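You operate a simulated robot arm through the tools that you are given. There is no shell and no other tool. Be economical: measure what you need, move in short steps, check, and stop when the job is done.

The job below is to be done with a simulated robot arm. You get a single attempt, and the scene is never put back.

JOB
Pack the yellow cup whose number matches the silver case and lock the case.
Fine: turn both case latches open, rest the case lid on the blue table, stand the cup inside, put the lid back on and turn both latches shut. Set down upright: what you pick out.

It is judged by the outcome, as a careful person would: the job done as asked, and still so three seconds after it is handed in. It fails if anything else is knocked over, pushed out of place, dropped, spilled or broken. Lids that push on must go on centred and level and be pressed home; caps that screw on are set level and turned clockwise until they are tight.

ROBOT AND FRAMES
A 7-joint arm with a two-finger parallel gripper, fixed in place. Base frame: the origin is at the foot of the arm, x ahead of it, y to its left, z up; the work surface is at about z = 80. Lengths are in cm, angles in rad, forces in N, time in s.
With the tool pointing down near the work surface it reaches from about 38 to 90 cm from the base axis. Its first joint turns from -2.007 to 2.007 rad. Payload 3.91 kg.
The tool frame sits at the grasp point between the pads (the TCP): z along the fingers, y along the line on which they close. The tips reach 3 cm beyond it. The gripper opens to 11 cm. The fingers are 2 cm wide and 1 cm thick; the gripper's body (4.8 by 11.2 cm) begins 5.5 cm behind the TCP.
Orientation is that of the tool frame in the base frame, as a unit quaternion [w, x, y, z]. With the fingers straight down and closing along the base's y, the tool's x points along the base's -x, its y along +y and its z along -z.

CONTROLS
- The arm moves only by the tool servo_tool. Its argument "rows" is a list of rows, each a list of 7 numbers: the finger opening in cm, from 0 to 11, then the shift along the base's x, y, z in cm, then the turn, a rotation vector about the base's x, y, z in rad. In form: [[hand, dx, dy, dz, ax, ay, az], ...]. A call has 1 to 20 rows; each row is the pose to reach, as a shift and turn from the pose commanded when the call began. A row lasts 0.2 s, in which the tool goes at most 5 cm and 0.15 rad; a call with a longer step from one row to the next is refused whole, and so is a gripper value outside its range. A pose out of reach is approached as far as the arm can. The call stops where the force on the tool passes 40 N (or 10 N more than at its start, if that is more) or the arm is blocked; 0.2 s more then pass. Each finger travels about 15.3 cm/s and halts on what it meets, pressing with about 31 N; the grip force reading is that of the motor and also rises with nothing between the fingers. The clock runs only during rows and for 0.2 s after the last one: add rows that repeat a pose to give the fingers time. It gives the time, the measured TCP pose, the force on the tool (base axes), the opening and the grip force at its end, in the units of the frame above (readings bear some noise), with the torque about the TCP (base axes, N m) and any sound that the robot's microphone picked up.
- Cameras (640 x 400 px; columns grow to the right, rows downward): "scene" is fixed at [5.38, -66.35, 158.5]; the picture's right is [0.39, -0.92, 0.00], its down [-0.80, -0.34, -0.50] and it looks along [0.46, 0.20, -0.87] (base axes); focal length 214 px, centre (320, 200). "wrist" rides on the gripper at [7.2, 1.7, -10.3] in the tool frame; the picture's right is [-0.23, 0.97, 0.00], its down [-0.76, -0.18, -0.62] and it looks along [-0.61, -0.14, 0.78] (tool axes); focal length 222 px, centre (320, 200). There is no depth. A picture from a camera that has moved, and an enlarged one, comes with that camera's place and axes in the base frame and with its lens. The place of the scene camera against the robot may be out by one fixed shift of up to 1.8 cm in any direction.
- camera(camera): a new picture of that camera. It takes no simulated time.
- lift_body(by): slides the trunk up (or, below 0, down) by that many cm; the arm rides with it, the base frame stays. It gives what a move gives, with no picture.
- enlarge(camera, box): a new picture of the part [left, top, right, bottom] of that camera's present view, enlarged. It takes no simulated time.
- sign_off(): hands the job in; it is judged then, once.

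Go step by step. Nothing tells you positions but the pictures and the camera data: compare them with the known pose of the tool, close in by small moves and look again before you grip or let go. The budget is 120 turns and 76 pictures, counting those below and the enlarged ones. Unless the task says otherwise, let go and move clear before handing in, and close with one line.

The tools are called after "Request:" as a command line: name --pt "numbers of a row" for each row, then --argument value for the rest, lists and objects as JSON in quotes. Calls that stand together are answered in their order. servo_tool: Moves the arm, as the interface text tells. Its arguments: {"type":"object","properties":{"rows":{"type":"array"}},"required":["rows"]} The other tools are called the same way: lift_body (by) slides the trunk up or down; camera (camera) takes a picture; enlarge (camera, box) takes an enlarged picture of a part of a camera's view; sign_off () hands the job in.

At the start:

```text
time_s: 0.0
tcp_pos: [56.71, -34.92, 122.68]
ee_rot: [0.0, 0.001, 1.0, 0.001]
force: [0.2, -0.1, 0.1]
moment: [0.0, -0.01, 0.02]
opening: 10.98
finger_force: 0.0
trunk travel left (down, up): [-85.0, 14.0]
```

scene: 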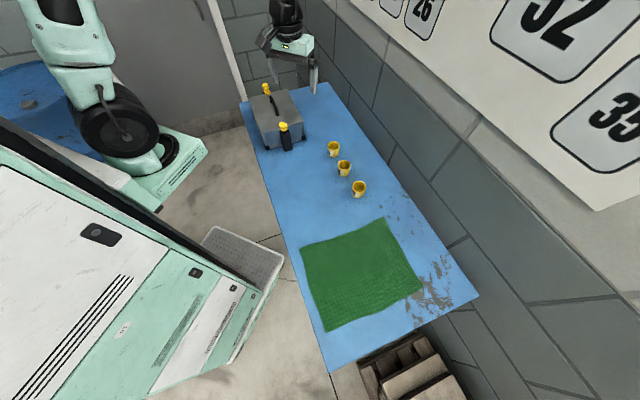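
wrist: 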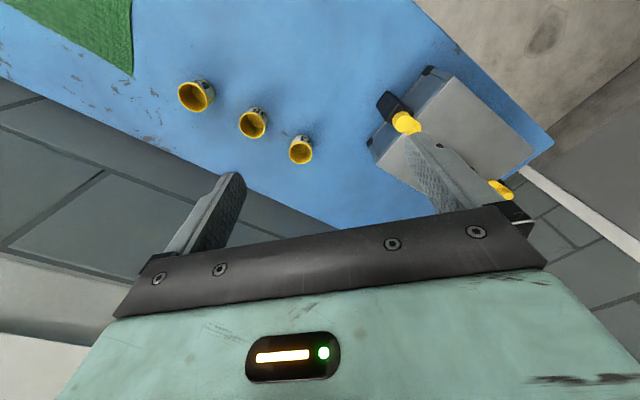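

I see a silver case with two yellow-tipped latches and a dark handle, and three yellow cups on the blue table. I'll zoom in to read the numbers.

Request:
enlarge --camera "scene" --box '[230, 70, 330, 170]'

Request:
enlarge --camera "scene" --box '[310, 130, 390, 210]'

Request:
enlarge --camera "wrist" --box '[350, 40, 560, 220]'

Request:
enlarge --camera "wrist" --box '[160, 60, 340, 180]'

```text
4.00 times, centred on (280, 120) of scene
camera zoom: at [5.38, -66.35, 158.5], right [0.39, -0.92, 0.0], down [-0.8, -0.34, -0.5], along [0.46, 0.2, -0.87], focal length 858 px, centre (480, 520)
```

zoom: 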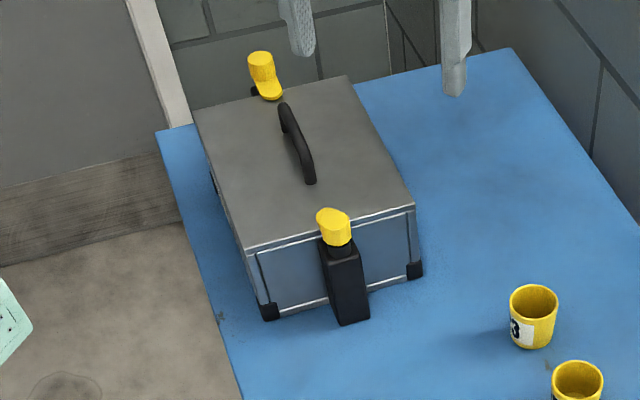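

```text
5.00 times, centred on (350, 170) of scene
camera zoom: at [5.38, -66.35, 158.5], right [0.39, -0.92, 0.0], down [-0.8, -0.34, -0.5], along [0.46, 0.2, -0.87], focal length 1072 px, centre (170, 350)
```

zoom: 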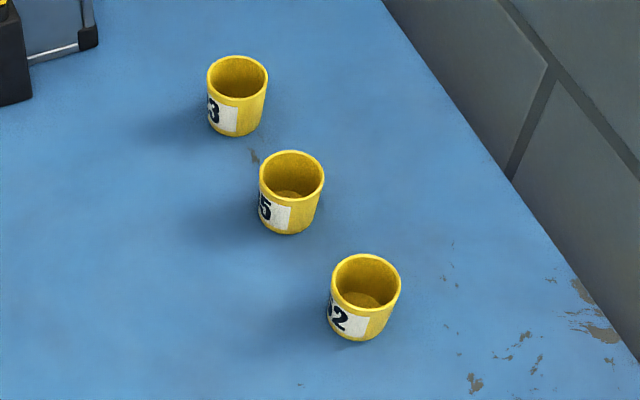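

```text
2.22 times, centred on (455, 130) of wrist
camera zoom: at [49.43, -33.26, 133.19], right [0.23, 0.97, 0.0], down [0.76, -0.18, 0.62], along [0.61, -0.14, -0.78], focal length 494 px, centre (20, 356)
```

zoom: 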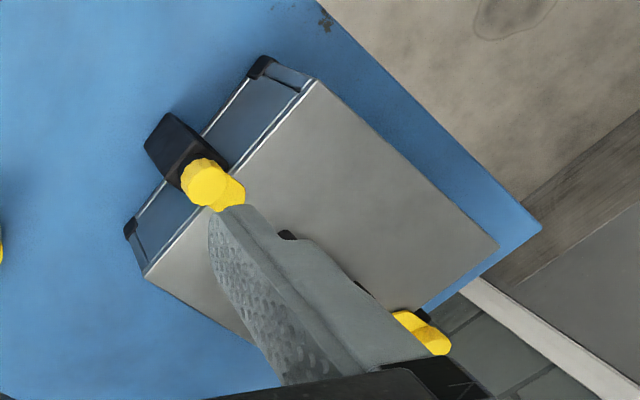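

```text
3.33 times, centred on (250, 120) of wrist
camera zoom: at [49.43, -33.26, 133.19], right [0.23, 0.97, 0.0], down [0.76, -0.18, 0.62], along [0.61, -0.14, -0.78], focal length 740 px, centre (553, 467)
```

zoom: 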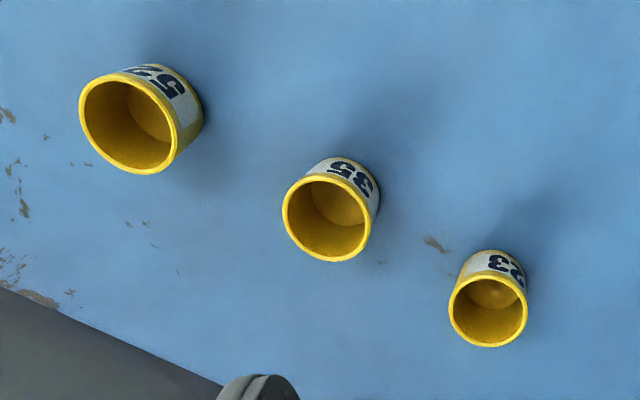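

Cups read 52, 35 and 23. The case shows no number on the visible front or lid, so I'll look at its near side with the wrist camera.

Request:
servo_tool --pt "11 0 4 0 0 0 -0.05" --pt "11 0 8 0 0 0 -0.1" --pt "11 0 12 0 0 0 -0.15" --pt "11 0 16 0 0 0 -0.2" --pt "11 -1 20 0 0 0 -0.25" --pt "11 -1 24 0 0 0 -0.3" --pt "11 -2 28 0 0 0 -0.35" --pt "11 -2 32 0 0 0 -0.4" --pt "11 -3 36 -2 0 0 -0.45" --pt "11 -3 40 -5 0 0 -0.5" --pt "11 -3 44 -8 0 0 -0.55" --pt "11 -3 47 -12 0 0 -0.56" --pt "11 -3 49 -16 0 0 -0.56"

Request:
camera --camera "wrist"

```text
time_s: 2.8
tcp_pos: [54.03, 13.8, 106.57]
ee_rot: [0.0, 0.277, 0.961, 0.0]
force: [-0.4, -0.3, 0.2]
moment: [0.01, -0.01, 0.0]
opening: 10.99
finger_force: 0.1
trunk travel left (down, up): [-85.0, 14.0]
```

```text
69 pictures are left
camera wrist: at [48.66, 19.11, 116.99], right [0.71, 0.7, 0.0], down [0.55, -0.56, 0.62], along [0.44, -0.44, -0.78], focal length 222 px, centre (320, 200)
```

wrist: 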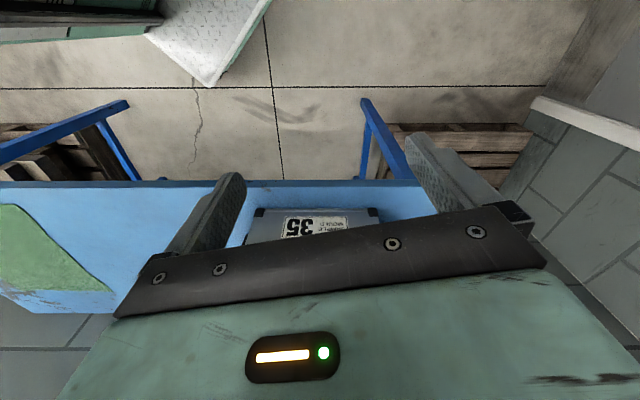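

The case label seems to read 35; I'll zoom to be sure.

Request:
enlarge --camera "wrist" --box '[240, 190, 400, 250]'

```text
4.00 times, centred on (320, 220) of wrist
camera zoom: at [48.66, 19.11, 116.99], right [0.71, 0.7, 0.0], down [0.55, -0.56, 0.62], along [0.44, -0.44, -0.78], focal length 888 px, centre (320, 120)
```

zoom: 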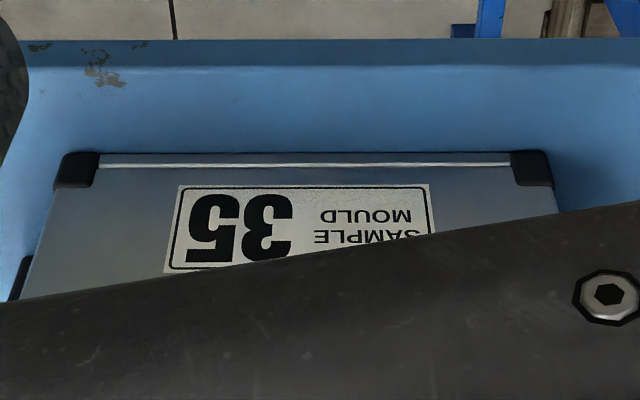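

The case is number 35, so the middle cup at about (63, -53) is the one. Next I'll look closely at the front latch from above.

Request:
servo_tool --pt "11 2 -4.3 0 0 0 0" --pt "11 4 -8.6 0 0 0 0" --pt "11 5.5 -13 0 0 0 0" --pt "11 7 -17 0 0 0 0" --pt "11 8.5 -21.5 0 0 0 0" --pt "11 10 -26 0 0 0 0" --pt "11 11.5 -30 0 0 0 0" --pt "11 12.8 -34.5 0 0 0 0"

Request:
camera --camera "wrist"

```text
time_s: 4.6
tcp_pos: [66.38, -20.54, 106.39]
ee_rot: [-0.001, 0.276, 0.961, 0.0]
force: [-0.2, 0.1, -0.8]
moment: [-0.1, 0.01, -0.01]
opening: 11.01
finger_force: 0.1
trunk travel left (down, up): [-85.0, 14.0]
```

```text
67 pictures are left
camera wrist: at [61.1, -15.24, 116.86], right [0.71, 0.7, 0.0], down [0.55, -0.55, 0.62], along [0.44, -0.44, -0.78], focal length 222 px, centre (320, 200)
```

wrist: 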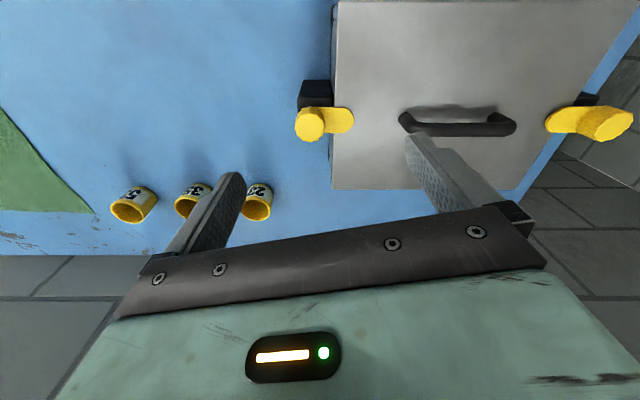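

The latches are pivoting yellow tabs reaching over the lid's ends. I'll zoom on each.

Request:
enlarge --camera "wrist" --box '[280, 70, 380, 150]'

Request:
enlarge --camera "wrist" --box '[390, 80, 640, 180]'

```text
5.00 times, centred on (330, 110) of wrist
camera zoom: at [61.1, -15.24, 116.86], right [0.71, 0.7, 0.0], down [0.55, -0.55, 0.62], along [0.44, -0.44, -0.78], focal length 1111 px, centre (270, 650)
```

zoom: 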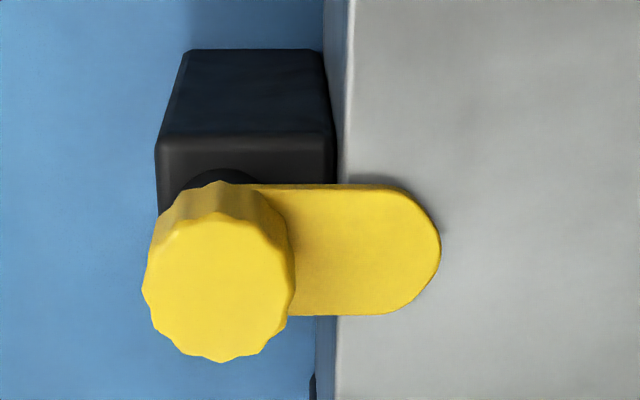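

```text
2.56 times, centred on (515, 130) of wrist
camera zoom: at [61.1, -15.24, 116.86], right [0.71, 0.7, 0.0], down [0.55, -0.55, 0.62], along [0.44, -0.44, -0.78], focal length 569 px, centre (-179, 379)
```

zoom: 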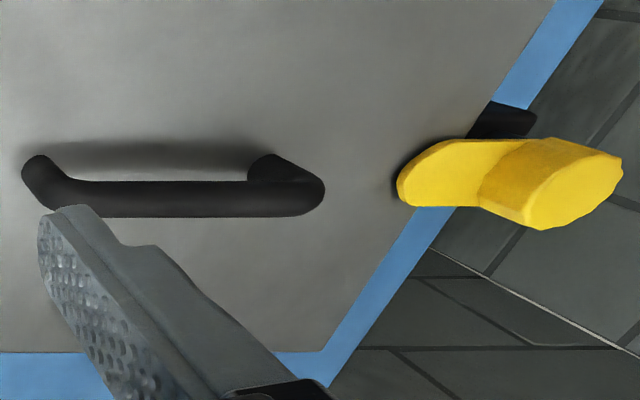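

Knob estimated at (66.4, -22.1), top z≈93.7. I'll turn the gripper so it closes across the case's short axis, centre over the knob, and look again.

Request:
servo_tool --pt "9 0 0 0 0 0 0.13" --pt "7 0 0 0 0 0 0.26" --pt "6 0 0 0 0 0 0.39" --pt "6 0 0 0 0 0 0.52" --pt "6 0 0 0 0 0 0.65" --pt "6 0 0 0 0 0 0.78" --pt "6 0 0 0 0 0 0.91" --pt "6 0 0 0 0 0 1.04" --pt "6 0 -0.5 0 0 0 1.17" --pt "6 0 -1 0 0 0 1.28" --pt "6 0 -1.5 -2 0 0 1.345" --pt "6 0 -1.5 -5 0 0 1.345" --pt "6 0 -1.5 -7 0 0 1.345" --pt "6 0 -1.5 -7 0 0 1.345"

Request:
camera --camera "wrist"

Request:
enlarge --camera "scene" --box '[230, 70, 330, 170]'

```text
time_s: 7.6
tcp_pos: [66.42, -21.97, 99.69]
ee_rot: [0.0, -0.382, 0.924, 0.0]
force: [1.2, -0.1, -0.5]
moment: [-0.04, -0.01, -0.01]
opening: 5.99
finger_force: 0.0
trunk travel left (down, up): [-85.0, 14.0]
```

```text
64 pictures are left
camera wrist: at [60.05, -25.8, 110.09], right [-0.53, 0.85, 0.0], down [0.66, 0.41, 0.62], along [0.53, 0.33, -0.78], focal length 222 px, centre (320, 200)
```

wrist: 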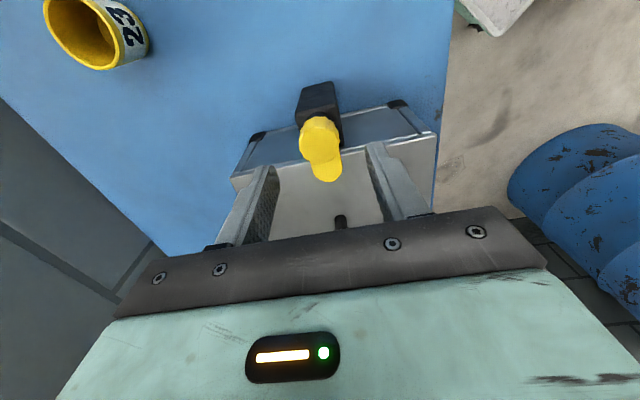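

```text
4.00 times, centred on (280, 120) of scene
camera zoom: at [5.38, -66.35, 158.5], right [0.39, -0.92, 0.0], down [-0.8, -0.34, -0.5], along [0.46, 0.2, -0.87], focal length 858 px, centre (480, 520)
```

zoom: 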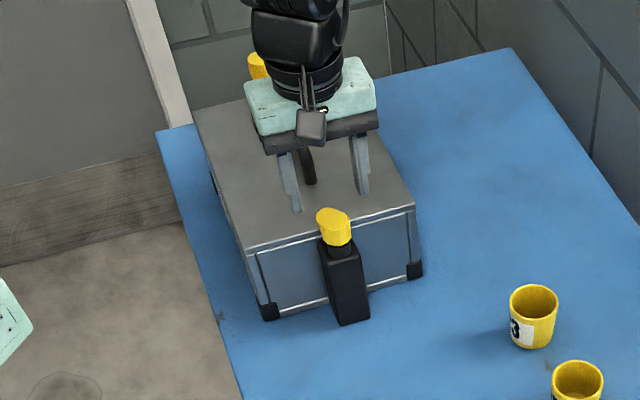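

I'll enlarge the wrist view to measure the knob against the finger tips.

Request:
enlarge --camera "wrist" --box '[220, 70, 440, 230]'

```text
2.50 times, centred on (330, 150) of wrist
camera zoom: at [60.05, -25.8, 110.09], right [-0.53, 0.85, 0.0], down [0.66, 0.41, 0.62], along [0.53, 0.33, -0.78], focal length 555 px, centre (295, 325)
```

zoom: 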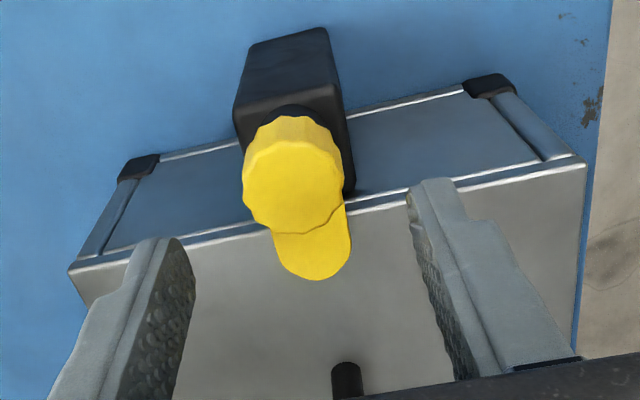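

The knob centre is right under the TCP (66.4, -22.0), top at z≈94. I'll lower until the tips straddle it and close.

Request:
servo_tool --pt "6 0 0 -2 0 0 0" --pt "6 0 0 -4 0 0 0" --pt "6 0 0 -4.6 0 0 0" --pt "6 0 0 -4.6 0 0 0" --pt "4 0 0 -4.6 0 0 0" --pt "2 0 0 -4.6 0 0 0" --pt "2 0 0 -4.6 0 0 0"

Request:
enlarge --camera "wrist" --box '[220, 70, 440, 230]'

Request:
enlarge --camera "scene" --box '[250, 80, 310, 160]'

```text
time_s: 9.2
tcp_pos: [66.55, -21.89, 95.12]
ee_rot: [0.0, -0.382, 0.924, 0.0]
force: [0.0, 1.1, -1.8]
moment: [0.05, 0.0, -0.01]
opening: 3.04
finger_force: 45.6
trunk travel left (down, up): [-85.0, 14.0]
```

```text
2.50 times, centred on (330, 150) of wrist
camera zoom: at [60.13, -25.78, 105.47], right [-0.53, 0.85, 0.0], down [0.67, 0.41, 0.62], along [0.53, 0.33, -0.78], focal length 555 px, centre (295, 325)
```

zoom: 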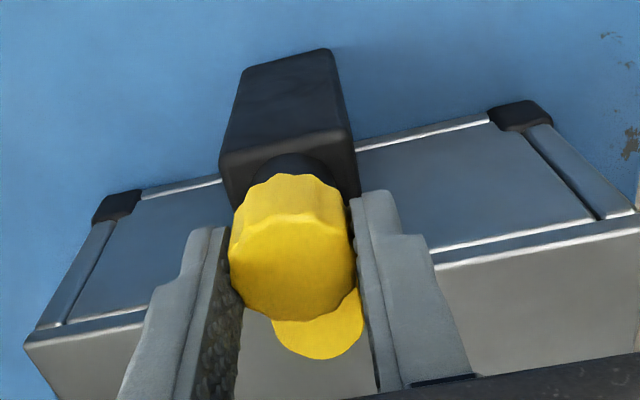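

```text
5.00 times, centred on (280, 120) of scene
camera zoom: at [5.38, -66.35, 158.5], right [0.39, -0.92, 0.0], down [-0.8, -0.34, -0.5], along [0.46, 0.2, -0.87], focal length 1072 px, centre (520, 600)
```

zoom: 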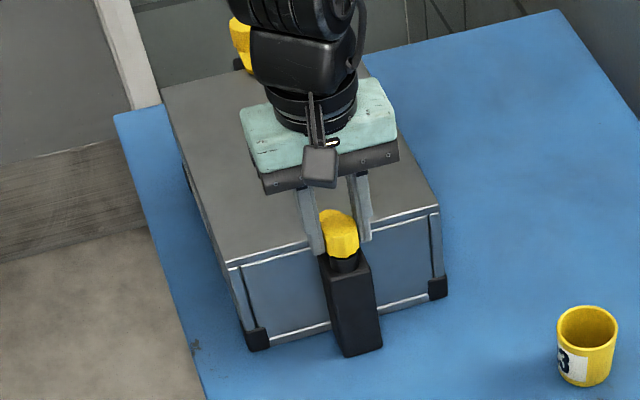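

The knob is gripped (opening 3.04). I'll try a small clockwise turn and check the torque.

Request:
servo_tool --pt "2 0 0 0 0 0 -0.08" --pt "2 0 0 0 0 0 -0.16" --pt "2 0 0 0 0 0 -0.24" --pt "2 0 0 0 0 0 -0.32"

Request:
enlarge --camera "wrist" --box '[220, 70, 440, 230]'

```text
time_s: 10.2
tcp_pos: [66.27, -21.96, 95.06]
ee_rot: [-0.002, -0.228, 0.974, 0.0]
force: [-14.6, -3.5, 1.5]
moment: [0.06, 0.35, 1.26]
opening: 3.27
finger_force: 45.3
trunk travel left (down, up): [-85.0, 14.0]
```

```text
2.50 times, centred on (330, 150) of wrist
camera zoom: at [59.01, -23.66, 105.52], right [-0.23, 0.97, 0.0], down [0.76, 0.18, 0.62], along [0.6, 0.14, -0.78], focal length 555 px, centre (295, 325)
```

zoom: 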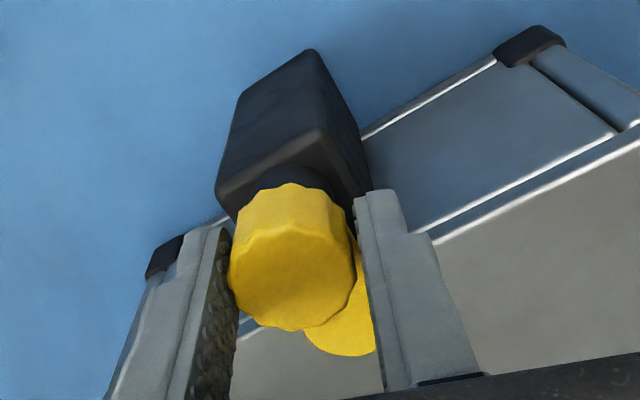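

The tab did not follow; clockwise is its stop. I'll go back, regrip and try counter-clockwise.

Request:
servo_tool --pt "5 0 0 0 0 0 0" --pt "5 0 0 0 0 0 0.1" --pt "5 0 0 0 0 0 0.2" --pt "5 0 0 0 0 0 0.32" --pt "3.5 0 0 0 0 0 0.32" --pt "2 0 0 0 0 0 0.32" --pt "2 0 0 0 0 0 0.32" --pt "2 0 0 0 0 0 0.4" --pt "2 0 0 0 0 0 0.48" --pt "2 0 0 0 0 0 0.56" --pt "2 0 0 0 0 0 0.64" --pt "2 0 0 0 0 0 0.72"

Request:
enlarge --camera "wrist" --box '[220, 70, 440, 230]'

```text
time_s: 12.8
tcp_pos: [66.51, -21.8, 95.06]
ee_rot: [0.0, -0.559, 0.829, 0.002]
force: [-7.3, 12.6, -14.9]
moment: [0.44, 0.22, -0.04]
opening: 3.03
finger_force: 44.9
trunk travel left (down, up): [-85.0, 14.0]
```

```text
2.50 times, centred on (330, 150) of wrist
camera zoom: at [62.13, -27.91, 105.53], right [-0.82, 0.58, 0.0], down [0.45, 0.64, 0.62], along [0.36, 0.51, -0.78], focal length 555 px, centre (295, 325)
```

zoom: 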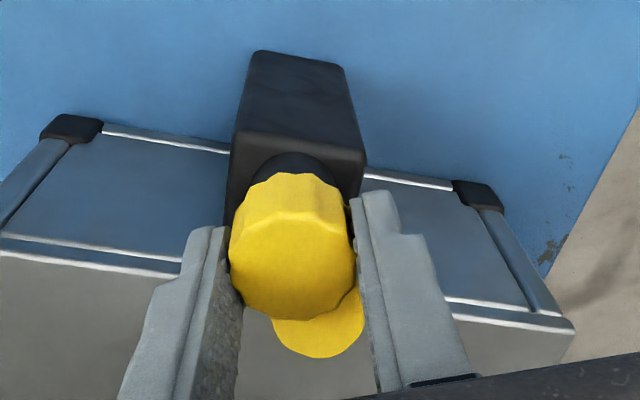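

The tab follows counter-clockwise. I'll continue to about 90° total.

Request:
servo_tool --pt "2 0 0 0 0 0 0.1" --pt "2 0 0 0 0 0 0.2" --pt "2 0 0 0 0 0 0.3" --pt "2 0 0 0 0 0 0.4" --pt "2 0 0 0 0 0 0.5" --pt "2 0 0 0 0 0 0.6" --pt "2 0 0 0 0 0 0.7" --pt "2 0 0 0 0 0 0.8" --pt "2 0 0 0 0 0 0.9" --pt "2 0 0 0 0 0 1.0" --pt "2 0 0 0 0 0 1.1" --pt "2 0 0 0 0 0 1.17"

Request:
enlarge --camera "wrist" --box '[220, 70, 440, 230]'

```text
time_s: 15.4
tcp_pos: [66.3, -21.94, 95.15]
ee_rot: [0.001, 0.924, -0.382, -0.003]
force: [-22.9, 10.0, -21.8]
moment: [0.27, 0.73, -0.2]
opening: 3.04
finger_force: 44.5
trunk travel left (down, up): [-85.0, 14.0]
```

```text
2.50 times, centred on (330, 150) of wrist
camera zoom: at [70.18, -28.22, 105.54], right [-0.85, -0.53, 0.0], down [-0.41, 0.66, 0.63], along [-0.33, 0.53, -0.78], focal length 555 px, centre (295, 325)
```

zoom: 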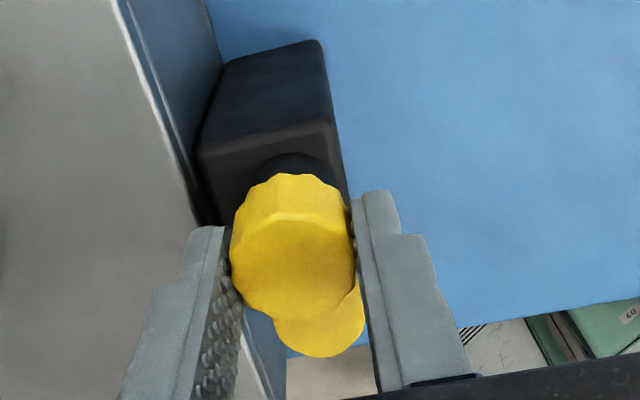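

The front latch is turned 90° and clear of the lid. I'll release, rise and go to the back latch.

Request:
servo_tool --pt "5 0 0 0 0 0 0" --pt "6 0 0 0 0 0 0" --pt "6 0 0 4 0 0 0" --pt "6 0 0 8 0 0 -0.1" --pt "6 2 2 9 0 0 -0.25" --pt "6 4 4 9 0 0 -0.4" --pt "6 6 6 9 0 0 -0.55" --pt "6 8 8 9 0 0 -0.7" --pt "6 10 10 9 0 0 -0.85" --pt "6 12 12 9 0 0 -1.0" --pt "6 14 14 9 0 0 -1.15" --pt "6 16 16 9 0 0 -1.3" --pt "6 18 18 9 0 0 -1.45" --pt "6 20 20 9 0 0 -1.57" --pt "6 22.3 21.8 9 0 0 -1.57" --pt "6 22.3 21.8 9 0 0 -1.57"

Request:
enlarge --camera "wrist" --box '[220, 70, 440, 230]'

Request:
enlarge --camera "scene" --box '[230, 70, 330, 170]'

```text
time_s: 18.8
tcp_pos: [88.87, -0.29, 104.13]
ee_rot: [0.0, -0.383, 0.924, 0.0]
force: [-0.8, 0.0, -0.6]
moment: [0.02, -0.02, 0.01]
opening: 6.01
finger_force: 0.1
trunk travel left (down, up): [-85.0, 14.0]
```

```text
2.50 times, centred on (330, 150) of wrist
camera zoom: at [82.48, -4.25, 114.59], right [-0.53, 0.85, 0.0], down [0.67, 0.41, 0.62], along [0.53, 0.33, -0.78], focal length 555 px, centre (295, 325)
```

zoom: 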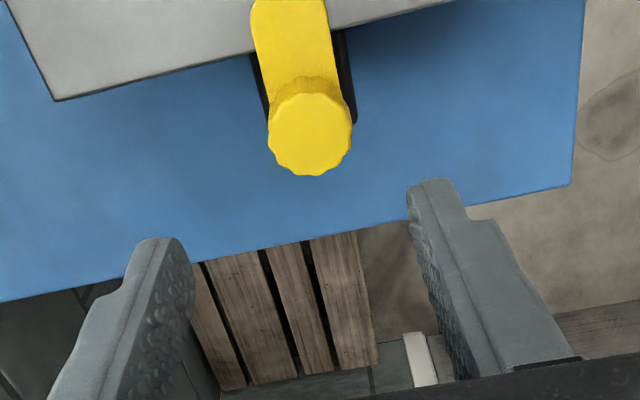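

```text
4.00 times, centred on (280, 120) of scene
camera zoom: at [5.38, -66.35, 158.5], right [0.39, -0.92, 0.0], down [-0.8, -0.34, -0.5], along [0.46, 0.2, -0.87], focal length 858 px, centre (480, 520)
```

zoom: 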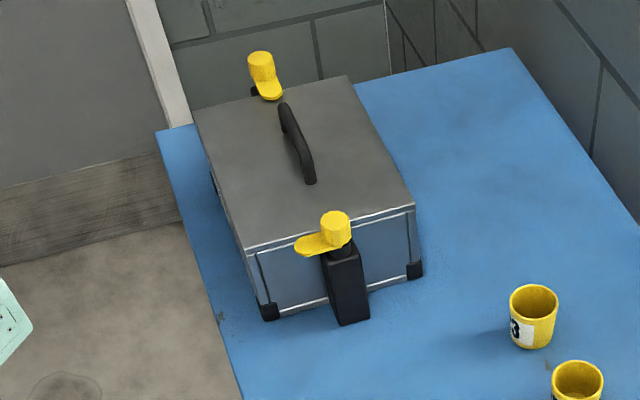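

The front latch is open. The back knob measures at (88.4, 0.1), so I'll go down, grip it and try counter-clockwise.

Request:
servo_tool --pt "6 -0.45 0.4 -2 0 0 0" --pt "6 -0.45 0.4 -5 0 0 0" --pt "6 -0.45 0.4 -7.5 0 0 0" --pt "6 -0.45 0.4 -9 0 0 0" --pt "6 -0.45 0.4 -9 0 0 0" --pt "4 -0.45 0.4 -9 0 0 0" --pt "2 -0.45 0.4 -9 0 0 0" --pt "2 -0.45 0.4 -9 0 0 0" --pt "2 -0.45 0.4 -9 0 0 0.08" --pt "2 -0.45 0.4 -9 0 0 0.16" --pt "2 -0.45 0.4 -9 0 0 0.24" --pt "2 -0.45 0.4 -9 0 0 0.32"

Request:
enlarge --camera "wrist" --box '[220, 70, 440, 230]'

```text
time_s: 21.4
tcp_pos: [88.67, 0.3, 95.07]
ee_rot: [0.001, -0.525, 0.851, 0.0]
force: [21.7, -0.5, -4.0]
moment: [-0.78, -0.53, 0.07]
opening: 3.03
finger_force: 45.1
trunk travel left (down, up): [-85.0, 14.0]
```

```text
2.50 times, centred on (330, 150) of wrist
camera zoom: at [83.71, -5.41, 105.56], right [-0.77, 0.64, 0.0], down [0.5, 0.6, 0.62], along [0.4, 0.48, -0.78], focal length 555 px, centre (295, 325)
```

zoom: 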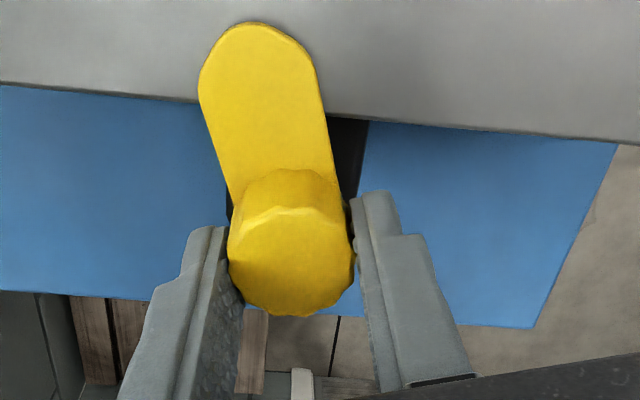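

It's turning freely. I'll continue to 90° with a slight recentring.

Request:
servo_tool --pt "2 0.2 0.1 0 0 0 0.1" --pt "2 0.3 0.2 0 0 0 0.2" --pt "2 0.3 0.2 0 0 0 0.3" --pt "2 0.3 0.2 0 0 0 0.4" --pt "2 0.3 0.2 0 0 0 0.5" --pt "2 0.3 0.2 0 0 0 0.6" --pt "2 0.3 0.2 0 0 0 0.7" --pt "2 0.3 0.2 0 0 0 0.8" --pt "2 0.3 0.2 0 0 0 0.9" --pt "2 0.3 0.2 0 0 0 1.0" --pt "2 0.3 0.2 0 0 0 1.1" --pt "2 0.3 0.2 0 0 0 1.2" --pt "2 0.3 0.2 0 0 0 1.25"

Request:
enlarge --camera "wrist" --box '[220, 70, 440, 230]'

```text
time_s: 23.6
tcp_pos: [88.27, 0.3, 95.2]
ee_rot: [0.005, 0.86, -0.51, -0.004]
force: [-16.9, -3.5, 14.8]
moment: [-0.35, 0.33, -0.07]
opening: 3.05
finger_force: 45.3
trunk travel left (down, up): [-85.0, 14.0]
stopped in row 10: the force on the tool passed its limit at 41 N (the readings are from after the stop); the commanded pose is now the measured one
```

```text
2.50 times, centred on (330, 150) of wrist
camera zoom: at [90.37, -6.8, 105.57], right [-0.96, -0.27, 0.01], down [-0.2, 0.76, 0.62], along [-0.18, 0.6, -0.78], focal length 555 px, centre (295, 325)
```

zoom: 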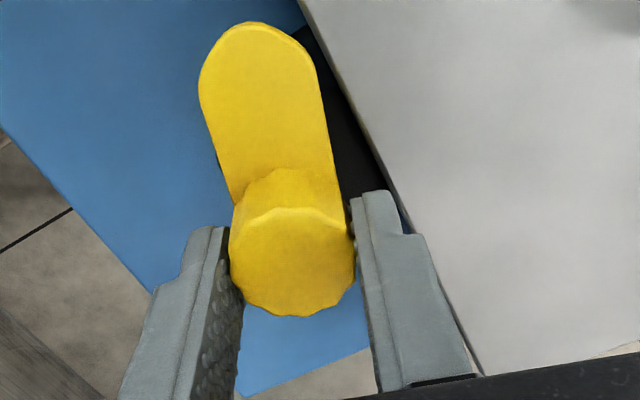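

Force built up from a slight off-centre grip; now reset. I'll finish the last ~16°.

Request:
servo_tool --pt "2 0 0 0 0 0 0.07" --pt "2 0 0 0 0 0 0.14" --pt "2 0 0 0 0 0 0.21" --pt "2 0 0 0 0 0 0.285" --pt "2 0 0 0 0 0 0.285"

```text
time_s: 24.8
tcp_pos: [88.34, 0.32, 95.09]
ee_rot: [0.006, 0.924, -0.382, -0.004]
force: [-29.1, -6.8, 15.1]
moment: [-0.65, -0.07, -0.18]
opening: 3.08
finger_force: 44.8
trunk travel left (down, up): [-85.0, 14.0]
```

Back latch is at 90°. I'll release, rise and move above the lid handle, unwinding the wrist.

Request:
servo_tool --pt "5 0 0 0 0 0 0" --pt "6 0 0 0 0 0 0" --pt "6 0 0 4 0 0 0" --pt "6 0 0 8 0 0 -0.1" --pt "6 -1 -1 8 0 0 -0.25" --pt "6 -2 -2 8 0 0 -0.4" --pt "6 -3 -3 8 0 0 -0.55" --pt "6 -4 -4 8 0 0 -0.7" --pt "6 -5 -5 8 0 0 -0.85" --pt "6 -6 -6 8 0 0 -1.0" --pt "6 -7 -7 8 0 0 -1.15" --pt "6 -8 -8 8 0 0 -1.3" --pt "6 -9 -9 8 0 0 -1.45" --pt "6 -10.8 -11.3 8 0 0 -1.57" --pt "6 -10.8 -11.3 8 0 0 -1.57"

Request:
camera --camera "wrist"

Request:
enlarge --camera "scene" --box '[230, 70, 330, 170]'

```text
time_s: 28.0
tcp_pos: [78.03, -11.3, 103.3]
ee_rot: [-0.001, -0.382, 0.924, 0.004]
force: [-0.4, 0.0, 0.3]
moment: [0.01, -0.04, -0.04]
opening: 6.0
finger_force: 0.1
trunk travel left (down, up): [-85.0, 14.0]
```

```text
52 pictures are left
camera wrist: at [71.64, -15.26, 113.72], right [-0.53, 0.85, 0.01], down [0.67, 0.41, 0.62], along [0.53, 0.33, -0.78], focal length 222 px, centre (320, 200)
```

wrist: 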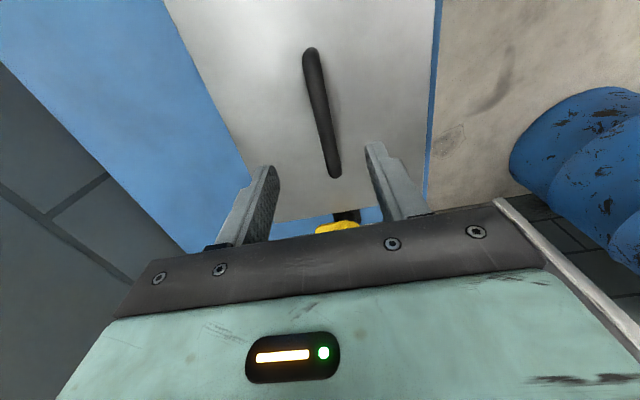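

```text
4.00 times, centred on (280, 120) of scene
camera zoom: at [5.38, -66.35, 158.5], right [0.39, -0.92, 0.0], down [-0.8, -0.34, -0.5], along [0.46, 0.2, -0.87], focal length 858 px, centre (480, 520)
```

zoom: 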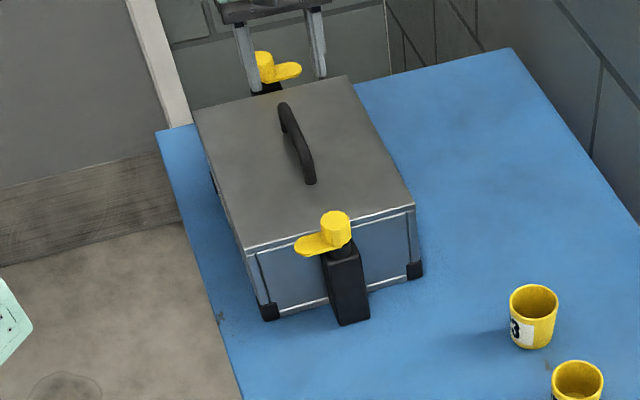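

Both tabs are clear of the lid. The handle bar is centred near (77.4, -11.1), z≈93.5; I'll lower and grip it, removing a slight tool tilt.

Request:
servo_tool --pt "6 -0.6 0.2 -2 -0.0066 -0.005 0.001" --pt "6 -0.6 0.2 -5 -0.0066 -0.005 0.001" --pt "6 -0.6 0.2 -7.5 -0.0066 -0.005 0.001" --pt "6 -0.6 0.2 -8.7 -0.0066 -0.005 0.001" --pt "6 -0.6 0.2 -8.7 -0.0066 -0.005 0.001"

Request:
enlarge --camera "wrist" --box '[220, 50, 440, 230]'

Request:
enlarge --camera "scene" --box '[240, 70, 320, 150]'

```text
time_s: 29.2
tcp_pos: [76.95, -11.07, 94.45]
ee_rot: [0.0, -0.383, 0.924, 0.001]
force: [-0.1, 0.4, 0.1]
moment: [0.04, 0.01, 0.01]
opening: 6.02
finger_force: 0.1
trunk travel left (down, up): [-85.0, 14.0]
```

```text
2.22 times, centred on (330, 140) of wrist
camera zoom: at [70.49, -14.93, 104.92], right [-0.53, 0.85, 0.0], down [0.66, 0.41, 0.62], along [0.53, 0.33, -0.78], focal length 494 px, centre (298, 333)
```

zoom: 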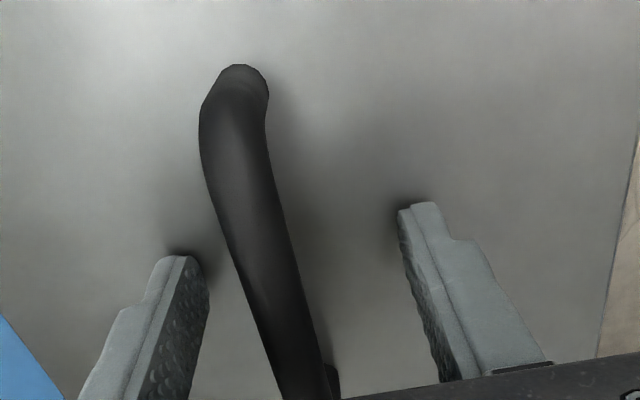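

```text
5.00 times, centred on (280, 110) of scene
camera zoom: at [5.38, -66.35, 158.5], right [0.39, -0.92, 0.0], down [-0.8, -0.34, -0.5], along [0.46, 0.2, -0.87], focal length 1072 px, centre (520, 650)
```

zoom: 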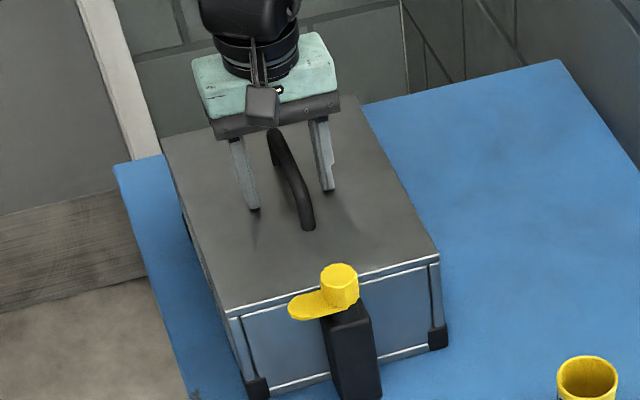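

The handle is between the fingers, slightly to one side. I'll centre, close, and lift a little.

Request:
servo_tool --pt "6 0.4 -0.2 0 0 0 0" --pt "4 0.4 -0.2 0 0 0 0" --pt "2 0.4 -0.2 0 0 0 0" --pt "0 0.4 -0.2 0 0 0 0" --pt "0 0.4 -0.2 0 0 0 0" --pt "0 0.4 -0.2 0 0 0 0"

```text
time_s: 30.6
tcp_pos: [77.4, -11.07, 94.62]
ee_rot: [-0.001, -0.383, 0.924, 0.0]
force: [-0.6, 1.6, 0.4]
moment: [-0.01, -0.01, -0.02]
opening: 1.34
finger_force: 31.1
trunk travel left (down, up): [-85.0, 14.0]
```

Gripped at (77.4, -11.07, 94.62), which I'll reuse to replace the lid. Lifting gently.

Request:
servo_tool --pt "0 0 0 0.3 0 0 0" --pt "0 0 0 0.8 0 0 0" --pt "0 0 0 1.5 0 0 0" --pt "0 0 0 2.5 0 0 0" --pt "0 0 0 3.5 0 0 0" --pt "0 0 0 5 0 0 0" --pt "0 0 0 5 0 0 0"

Request:
enlarge --camera "scene" --box '[230, 60, 330, 160]'

```text
time_s: 32.2
tcp_pos: [77.18, -10.98, 99.16]
ee_rot: [0.0, -0.383, 0.924, 0.0]
force: [-0.7, -0.3, -2.1]
moment: [-0.01, -0.01, -0.01]
opening: 1.33
finger_force: 31.3
trunk travel left (down, up): [-85.0, 14.0]
```

```text
4.00 times, centred on (280, 110) of scene
camera zoom: at [5.38, -66.35, 158.5], right [0.39, -0.92, 0.0], down [-0.8, -0.34, -0.5], along [0.46, 0.2, -0.87], focal length 858 px, centre (480, 560)
```

zoom: 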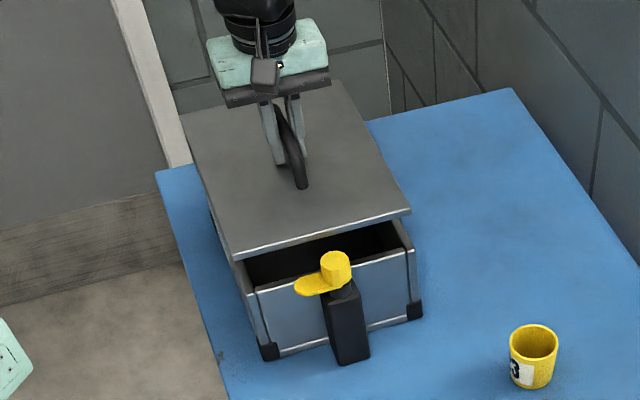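

The lid is free and light. I'll raise it, carry it along the table toward clear blue space at about (51.3, -37.1), and lower to near the surface.

Request:
servo_tool --pt "0 0 0 2 0 0 0" --pt "0 0 0 5 0 0 0" --pt "0 -2 -2 6 0 0 0" --pt "0 -4.5 -4.5 6 0 0 0" --pt "0 -7 -7 6 0 0 0" --pt "0 -9.5 -9.5 6 0 0 0" --pt "0 -12 -12 6 0 0 0" --pt "0 -14.5 -14.5 6 0 0 0" --pt "0 -17 -17 6 0 0 0" --pt "0 -19.5 -19.5 6 0 0 0" --pt "0 -22 -22 6 0 0 0" --pt "0 -24.5 -24.5 5 0 0 0" --pt "0 -26.1 -26.1 3 0 0 0" --pt "0 -26.1 -26.1 0 0 0 0" --pt "0 -26.1 -26.1 -3 0 0 0" --pt "0 -26.1 -26.1 -6 0 0 0" --pt "0 -26.1 -26.1 -8 0 0 0" --pt "0 -26.1 -26.1 -8 0 0 0"

Request:
camera --camera "scene"

Request:
enlarge --camera "scene" --box '[240, 110, 370, 240]'

```text
time_s: 36.0
tcp_pos: [51.69, -36.98, 91.37]
ee_rot: [0.0, -0.383, 0.924, 0.0]
force: [0.0, 0.4, -3.2]
moment: [0.02, 0.0, 0.0]
opening: 1.35
finger_force: 30.6
trunk travel left (down, up): [-85.0, 14.0]
```

```text
47 pictures are left
```

scene: 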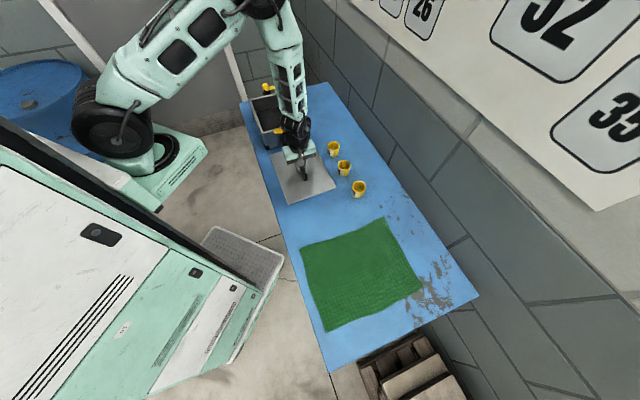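

```text
3.08 times, centred on (305, 175) of scene
camera zoom: at [5.38, -66.35, 158.5], right [0.39, -0.92, 0.0], down [-0.8, -0.34, -0.5], along [0.46, 0.2, -0.87], focal length 660 px, centre (366, 277)
```

zoom: 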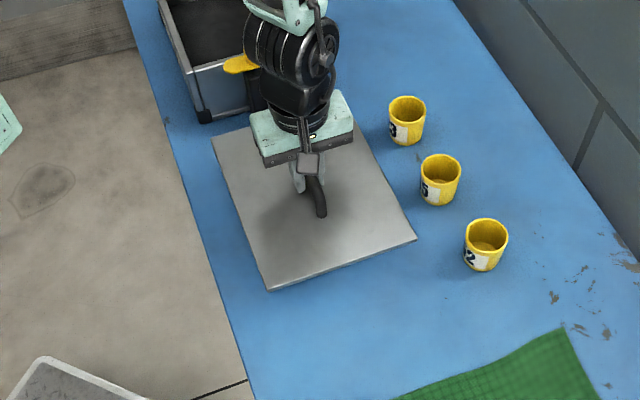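

Position is clear of cups, mat and edge. Lowering the lid toward the table.

Request:
servo_tool --pt "0 0 0 -2 0 0 0" --pt "0 0 0 -4 0 0 0" --pt "0 0 0 -5 0 0 0" --pt "0 0 0 -5.3 0 0 0" --pt "0 0 0 -5.6 0 0 0" --pt "0 0 0 -5.6 0 0 0"

Request:
enlarge --camera "scene" --box '[240, 110, 370, 240]'

```text
time_s: 37.4
tcp_pos: [51.3, -37.08, 85.69]
ee_rot: [0.0, -0.383, 0.924, 0.0]
force: [0.5, 0.3, -3.3]
moment: [0.01, 0.02, 0.02]
opening: 1.33
finger_force: 30.8
trunk travel left (down, up): [-85.0, 14.0]
```

```text
3.08 times, centred on (305, 175) of scene
camera zoom: at [5.38, -66.35, 158.5], right [0.39, -0.92, 0.0], down [-0.8, -0.34, -0.5], along [0.46, 0.2, -0.87], focal length 660 px, centre (366, 277)
```

zoom: 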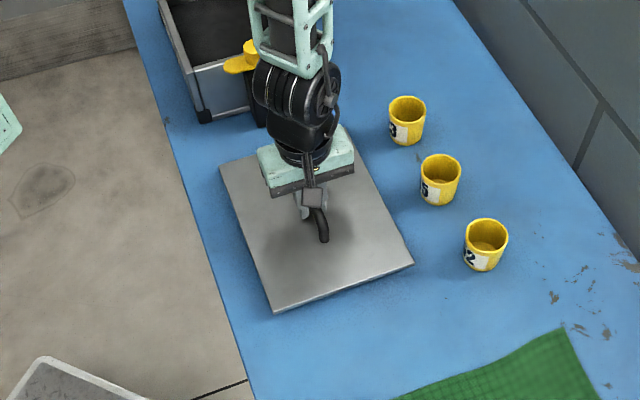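

Nearly down; creeping lower until contact.

Request:
servo_tool --pt "0 0 0 -0.15 0 0 0" --pt "0 0 0 -0.3 0 0 0" --pt "0 0 0 -0.45 0 0 0" --pt "0 0 0 -0.6 0 0 0" --pt "0 0 0 -0.6 0 0 0"

```text
time_s: 38.6
tcp_pos: [51.38, -36.93, 85.09]
ee_rot: [0.0, -0.383, 0.924, -0.002]
force: [-1.0, 1.1, 22.7]
moment: [0.0, 0.01, 0.01]
opening: 1.35
finger_force: 31.1
trunk travel left (down, up): [-85.0, 14.0]
```

The lid is down on the table. I'll release, rise and move above cup 35.

Request:
servo_tool --pt "0 0 0 0.1 0 0 0" --pt "2 0 0 0.1 0 0 0" --pt "4 0 0 0.1 0 0 0" --pt "4 0 0 0.1 0 0 0" --pt "4 0 0 3 0 0 0" --pt "5 0 0 7 0 0 0" --pt "6 0 0 11 0 0 0" --pt "7 0 0 15 0 0 0" --pt "8 1 -2 16 0 0 0" --pt "9 3 -6 16 0 0 0" --pt "9 6 -9.5 16 0 0 0" --pt "9 8 -13 16 0 0 0" --pt "9 10.6 -15.9 16 0 0 0" --pt "9 10.6 -15.9 16 0 0 0"

Request:
camera --camera "wrist"

Request:
enlarge --camera "scene" --box '[230, 70, 390, 230]'

```text
time_s: 41.6
tcp_pos: [62.04, -52.81, 100.87]
ee_rot: [0.0, -0.383, 0.924, 0.001]
force: [0.5, 0.2, 0.0]
moment: [-0.01, 0.02, 0.0]
opening: 9.0
finger_force: 0.1
trunk travel left (down, up): [-85.0, 14.0]
```

```text
44 pictures are left
camera wrist: at [55.63, -56.84, 111.37], right [-0.53, 0.85, 0.0], down [0.66, 0.41, 0.62], along [0.53, 0.33, -0.78], focal length 222 px, centre (320, 200)
```

wrist: 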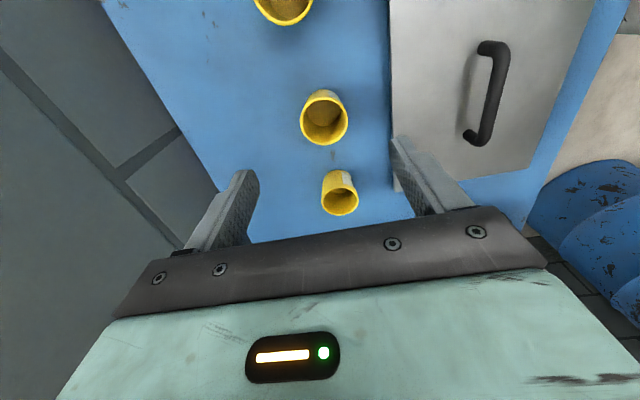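

```text
2.50 times, centred on (310, 150) of scene
camera zoom: at [5.38, -66.35, 158.5], right [0.39, -0.92, 0.0], down [-0.8, -0.34, -0.5], along [0.46, 0.2, -0.87], focal length 536 px, centre (345, 325)
```

zoom: 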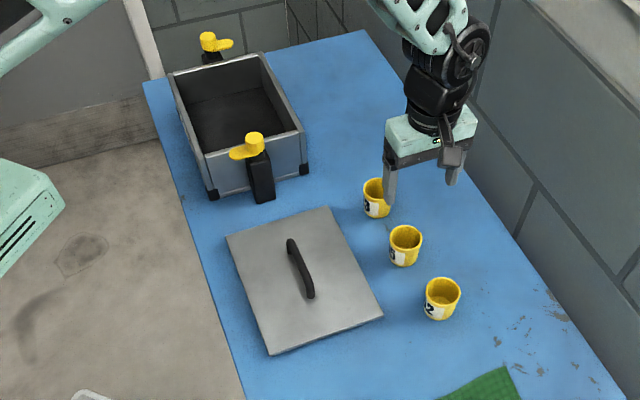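

The lid rests well. The cup 35 centre measures about (62.6, -52.0), height ~6 cm; I'll descend just above it and check.

Request:
servo_tool --pt "9 0.55 0.8 -4 0 0 0" --pt "9 0.55 0.8 -8 0 0 0" --pt "9 0.55 0.8 -10.5 0 0 0" --pt "9 0.55 0.8 -10.5 0 0 0"

Request:
enlarge --camera "wrist" --box '[200, 60, 460, 230]'

Request:
enlarge --camera "scene" --box '[310, 120, 390, 200]'

```text
time_s: 42.6
tcp_pos: [62.6, -52.07, 90.7]
ee_rot: [0.0, -0.383, 0.924, 0.0]
force: [0.2, -0.8, -0.6]
moment: [0.02, -0.01, 0.04]
opening: 9.0
finger_force: 0.1
trunk travel left (down, up): [-85.0, 14.0]
```

```text
2.35 times, centred on (330, 145) of wrist
camera zoom: at [56.15, -56.03, 100.95], right [-0.53, 0.85, 0.0], down [0.66, 0.41, 0.62], along [0.53, 0.33, -0.78], focal length 523 px, centre (296, 329)
```

zoom: 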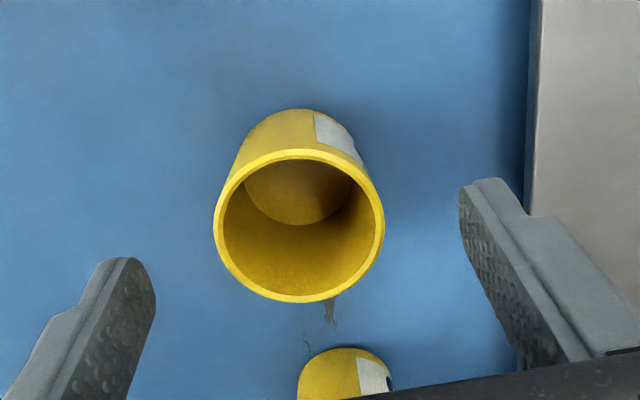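

```text
5.00 times, centred on (350, 160) of scene
camera zoom: at [5.38, -66.35, 158.5], right [0.39, -0.92, 0.0], down [-0.8, -0.34, -0.5], along [0.46, 0.2, -0.87], focal length 1072 px, centre (170, 400)
```

zoom: 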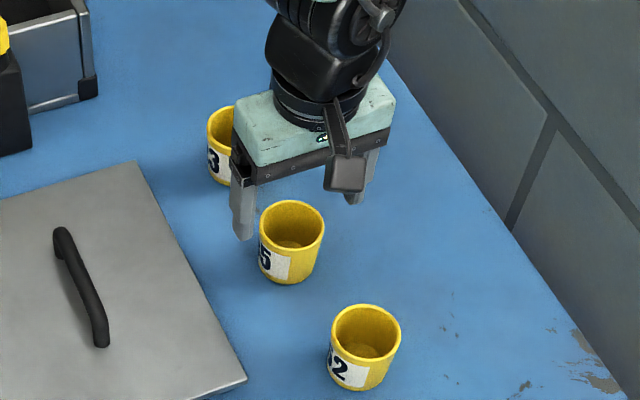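

Centred well. Descending the last 6.5 cm and closing on the cup.

Request:
servo_tool --pt "9 0.15 0.2 -2 0 0 0" --pt "9 0.15 0.2 -4 0 0 0" --pt "9 0.15 0.2 -6 0 0 0" --pt "9 0.15 0.2 -6.6 0 0 0" --pt "9 0.15 0.2 -6.6 0 0 0" --pt "7 0.15 0.2 -6.6 0 0 0" --pt "5.5 0.15 0.2 -6.6 0 0 0" --pt "4.5 0.15 0.2 -6.6 0 0 0" --pt "4.5 0.15 0.2 -6.6 0 0 0"

Request:
enlarge --camera "wrist" --box '[200, 60, 460, 230]'

```text
time_s: 44.6
tcp_pos: [62.67, -51.96, 84.02]
ee_rot: [0.0, -0.383, 0.924, 0.001]
force: [0.0, -0.3, -0.3]
moment: [0.01, 0.03, 0.0]
opening: 5.41
finger_force: 31.4
trunk travel left (down, up): [-85.0, 14.0]
```

```text
2.35 times, centred on (330, 145) of wrist
camera zoom: at [56.29, -55.85, 94.49], right [-0.53, 0.85, 0.0], down [0.66, 0.41, 0.62], along [0.53, 0.33, -0.78], focal length 523 px, centre (296, 329)
```

zoom: 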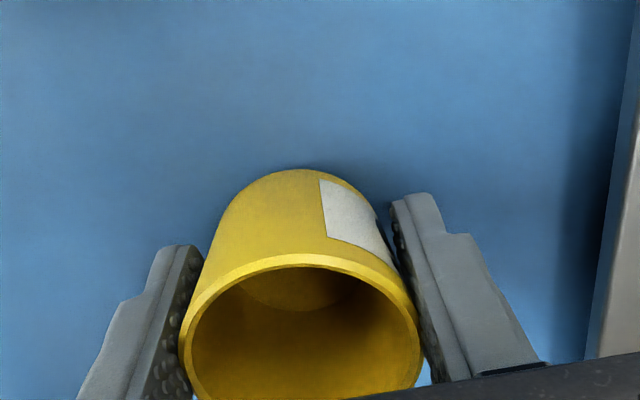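

Cup held. Lift it high and carry it over the open case.

Request:
servo_tool --pt "4.5 0 0 2 0 0 0" --pt "4.5 0 0 6 0 0 0" --pt "4.5 0 0 10 0 0 0" --pt "4.5 0 0 14 0 0 0" --pt "4.5 0 0 18 0 0 0" --pt "4.5 0 0 20 0 0 0" --pt "4.5 1.2 3.4 20 0 0 0" --pt "4.5 2.6 7.4 20 0 0 0" --pt "4.5 4 11.4 20 0 0 0" --pt "4.5 5.4 15.4 20 0 0 0" --pt "4.5 6.8 19.4 20 0 0 0" --pt "4.5 8.2 23.4 20 0 0 0" --pt "4.5 9.6 27.4 20 0 0 0" --pt "4.5 11 31.4 20 0 0 0" --pt "4.5 12.4 35.4 20 0 0 0" --pt "4.5 13.8 38.8 20 0 0 0" --pt "4.5 14.6 41 20 0 0 0" --pt "4.5 14.6 41 20 0 0 0"

Request:
camera --camera "wrist"

Request:
enlarge --camera "scene" --box '[220, 60, 380, 220]'

```text
time_s: 48.4
tcp_pos: [77.21, -11.18, 103.8]
ee_rot: [0.0, -0.383, 0.924, 0.001]
force: [0.2, -0.2, -0.6]
moment: [0.03, -0.01, 0.0]
opening: 5.36
finger_force: 31.5
trunk travel left (down, up): [-85.0, 14.0]
```

```text
39 pictures are left
camera wrist: at [70.73, -15.06, 114.25], right [-0.53, 0.85, 0.0], down [0.66, 0.41, 0.62], along [0.53, 0.33, -0.78], focal length 222 px, centre (320, 200)
```

wrist: 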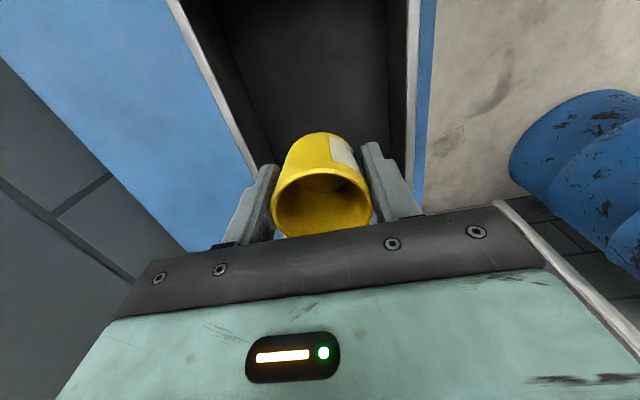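

```text
2.50 times, centred on (300, 140) of scene
camera zoom: at [5.38, -66.35, 158.5], right [0.39, -0.92, 0.0], down [-0.8, -0.34, -0.5], along [0.46, 0.2, -0.87], focal length 536 px, centre (370, 350)
```

zoom: 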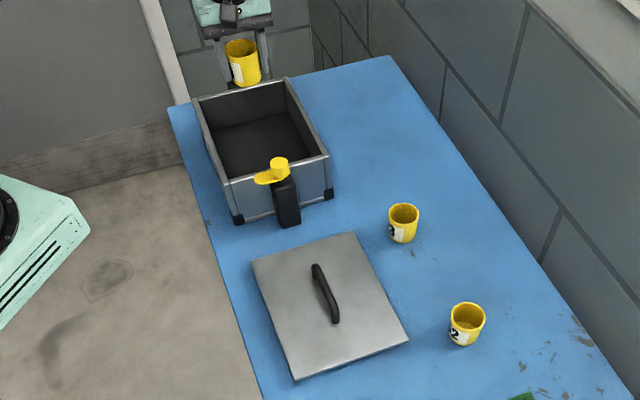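

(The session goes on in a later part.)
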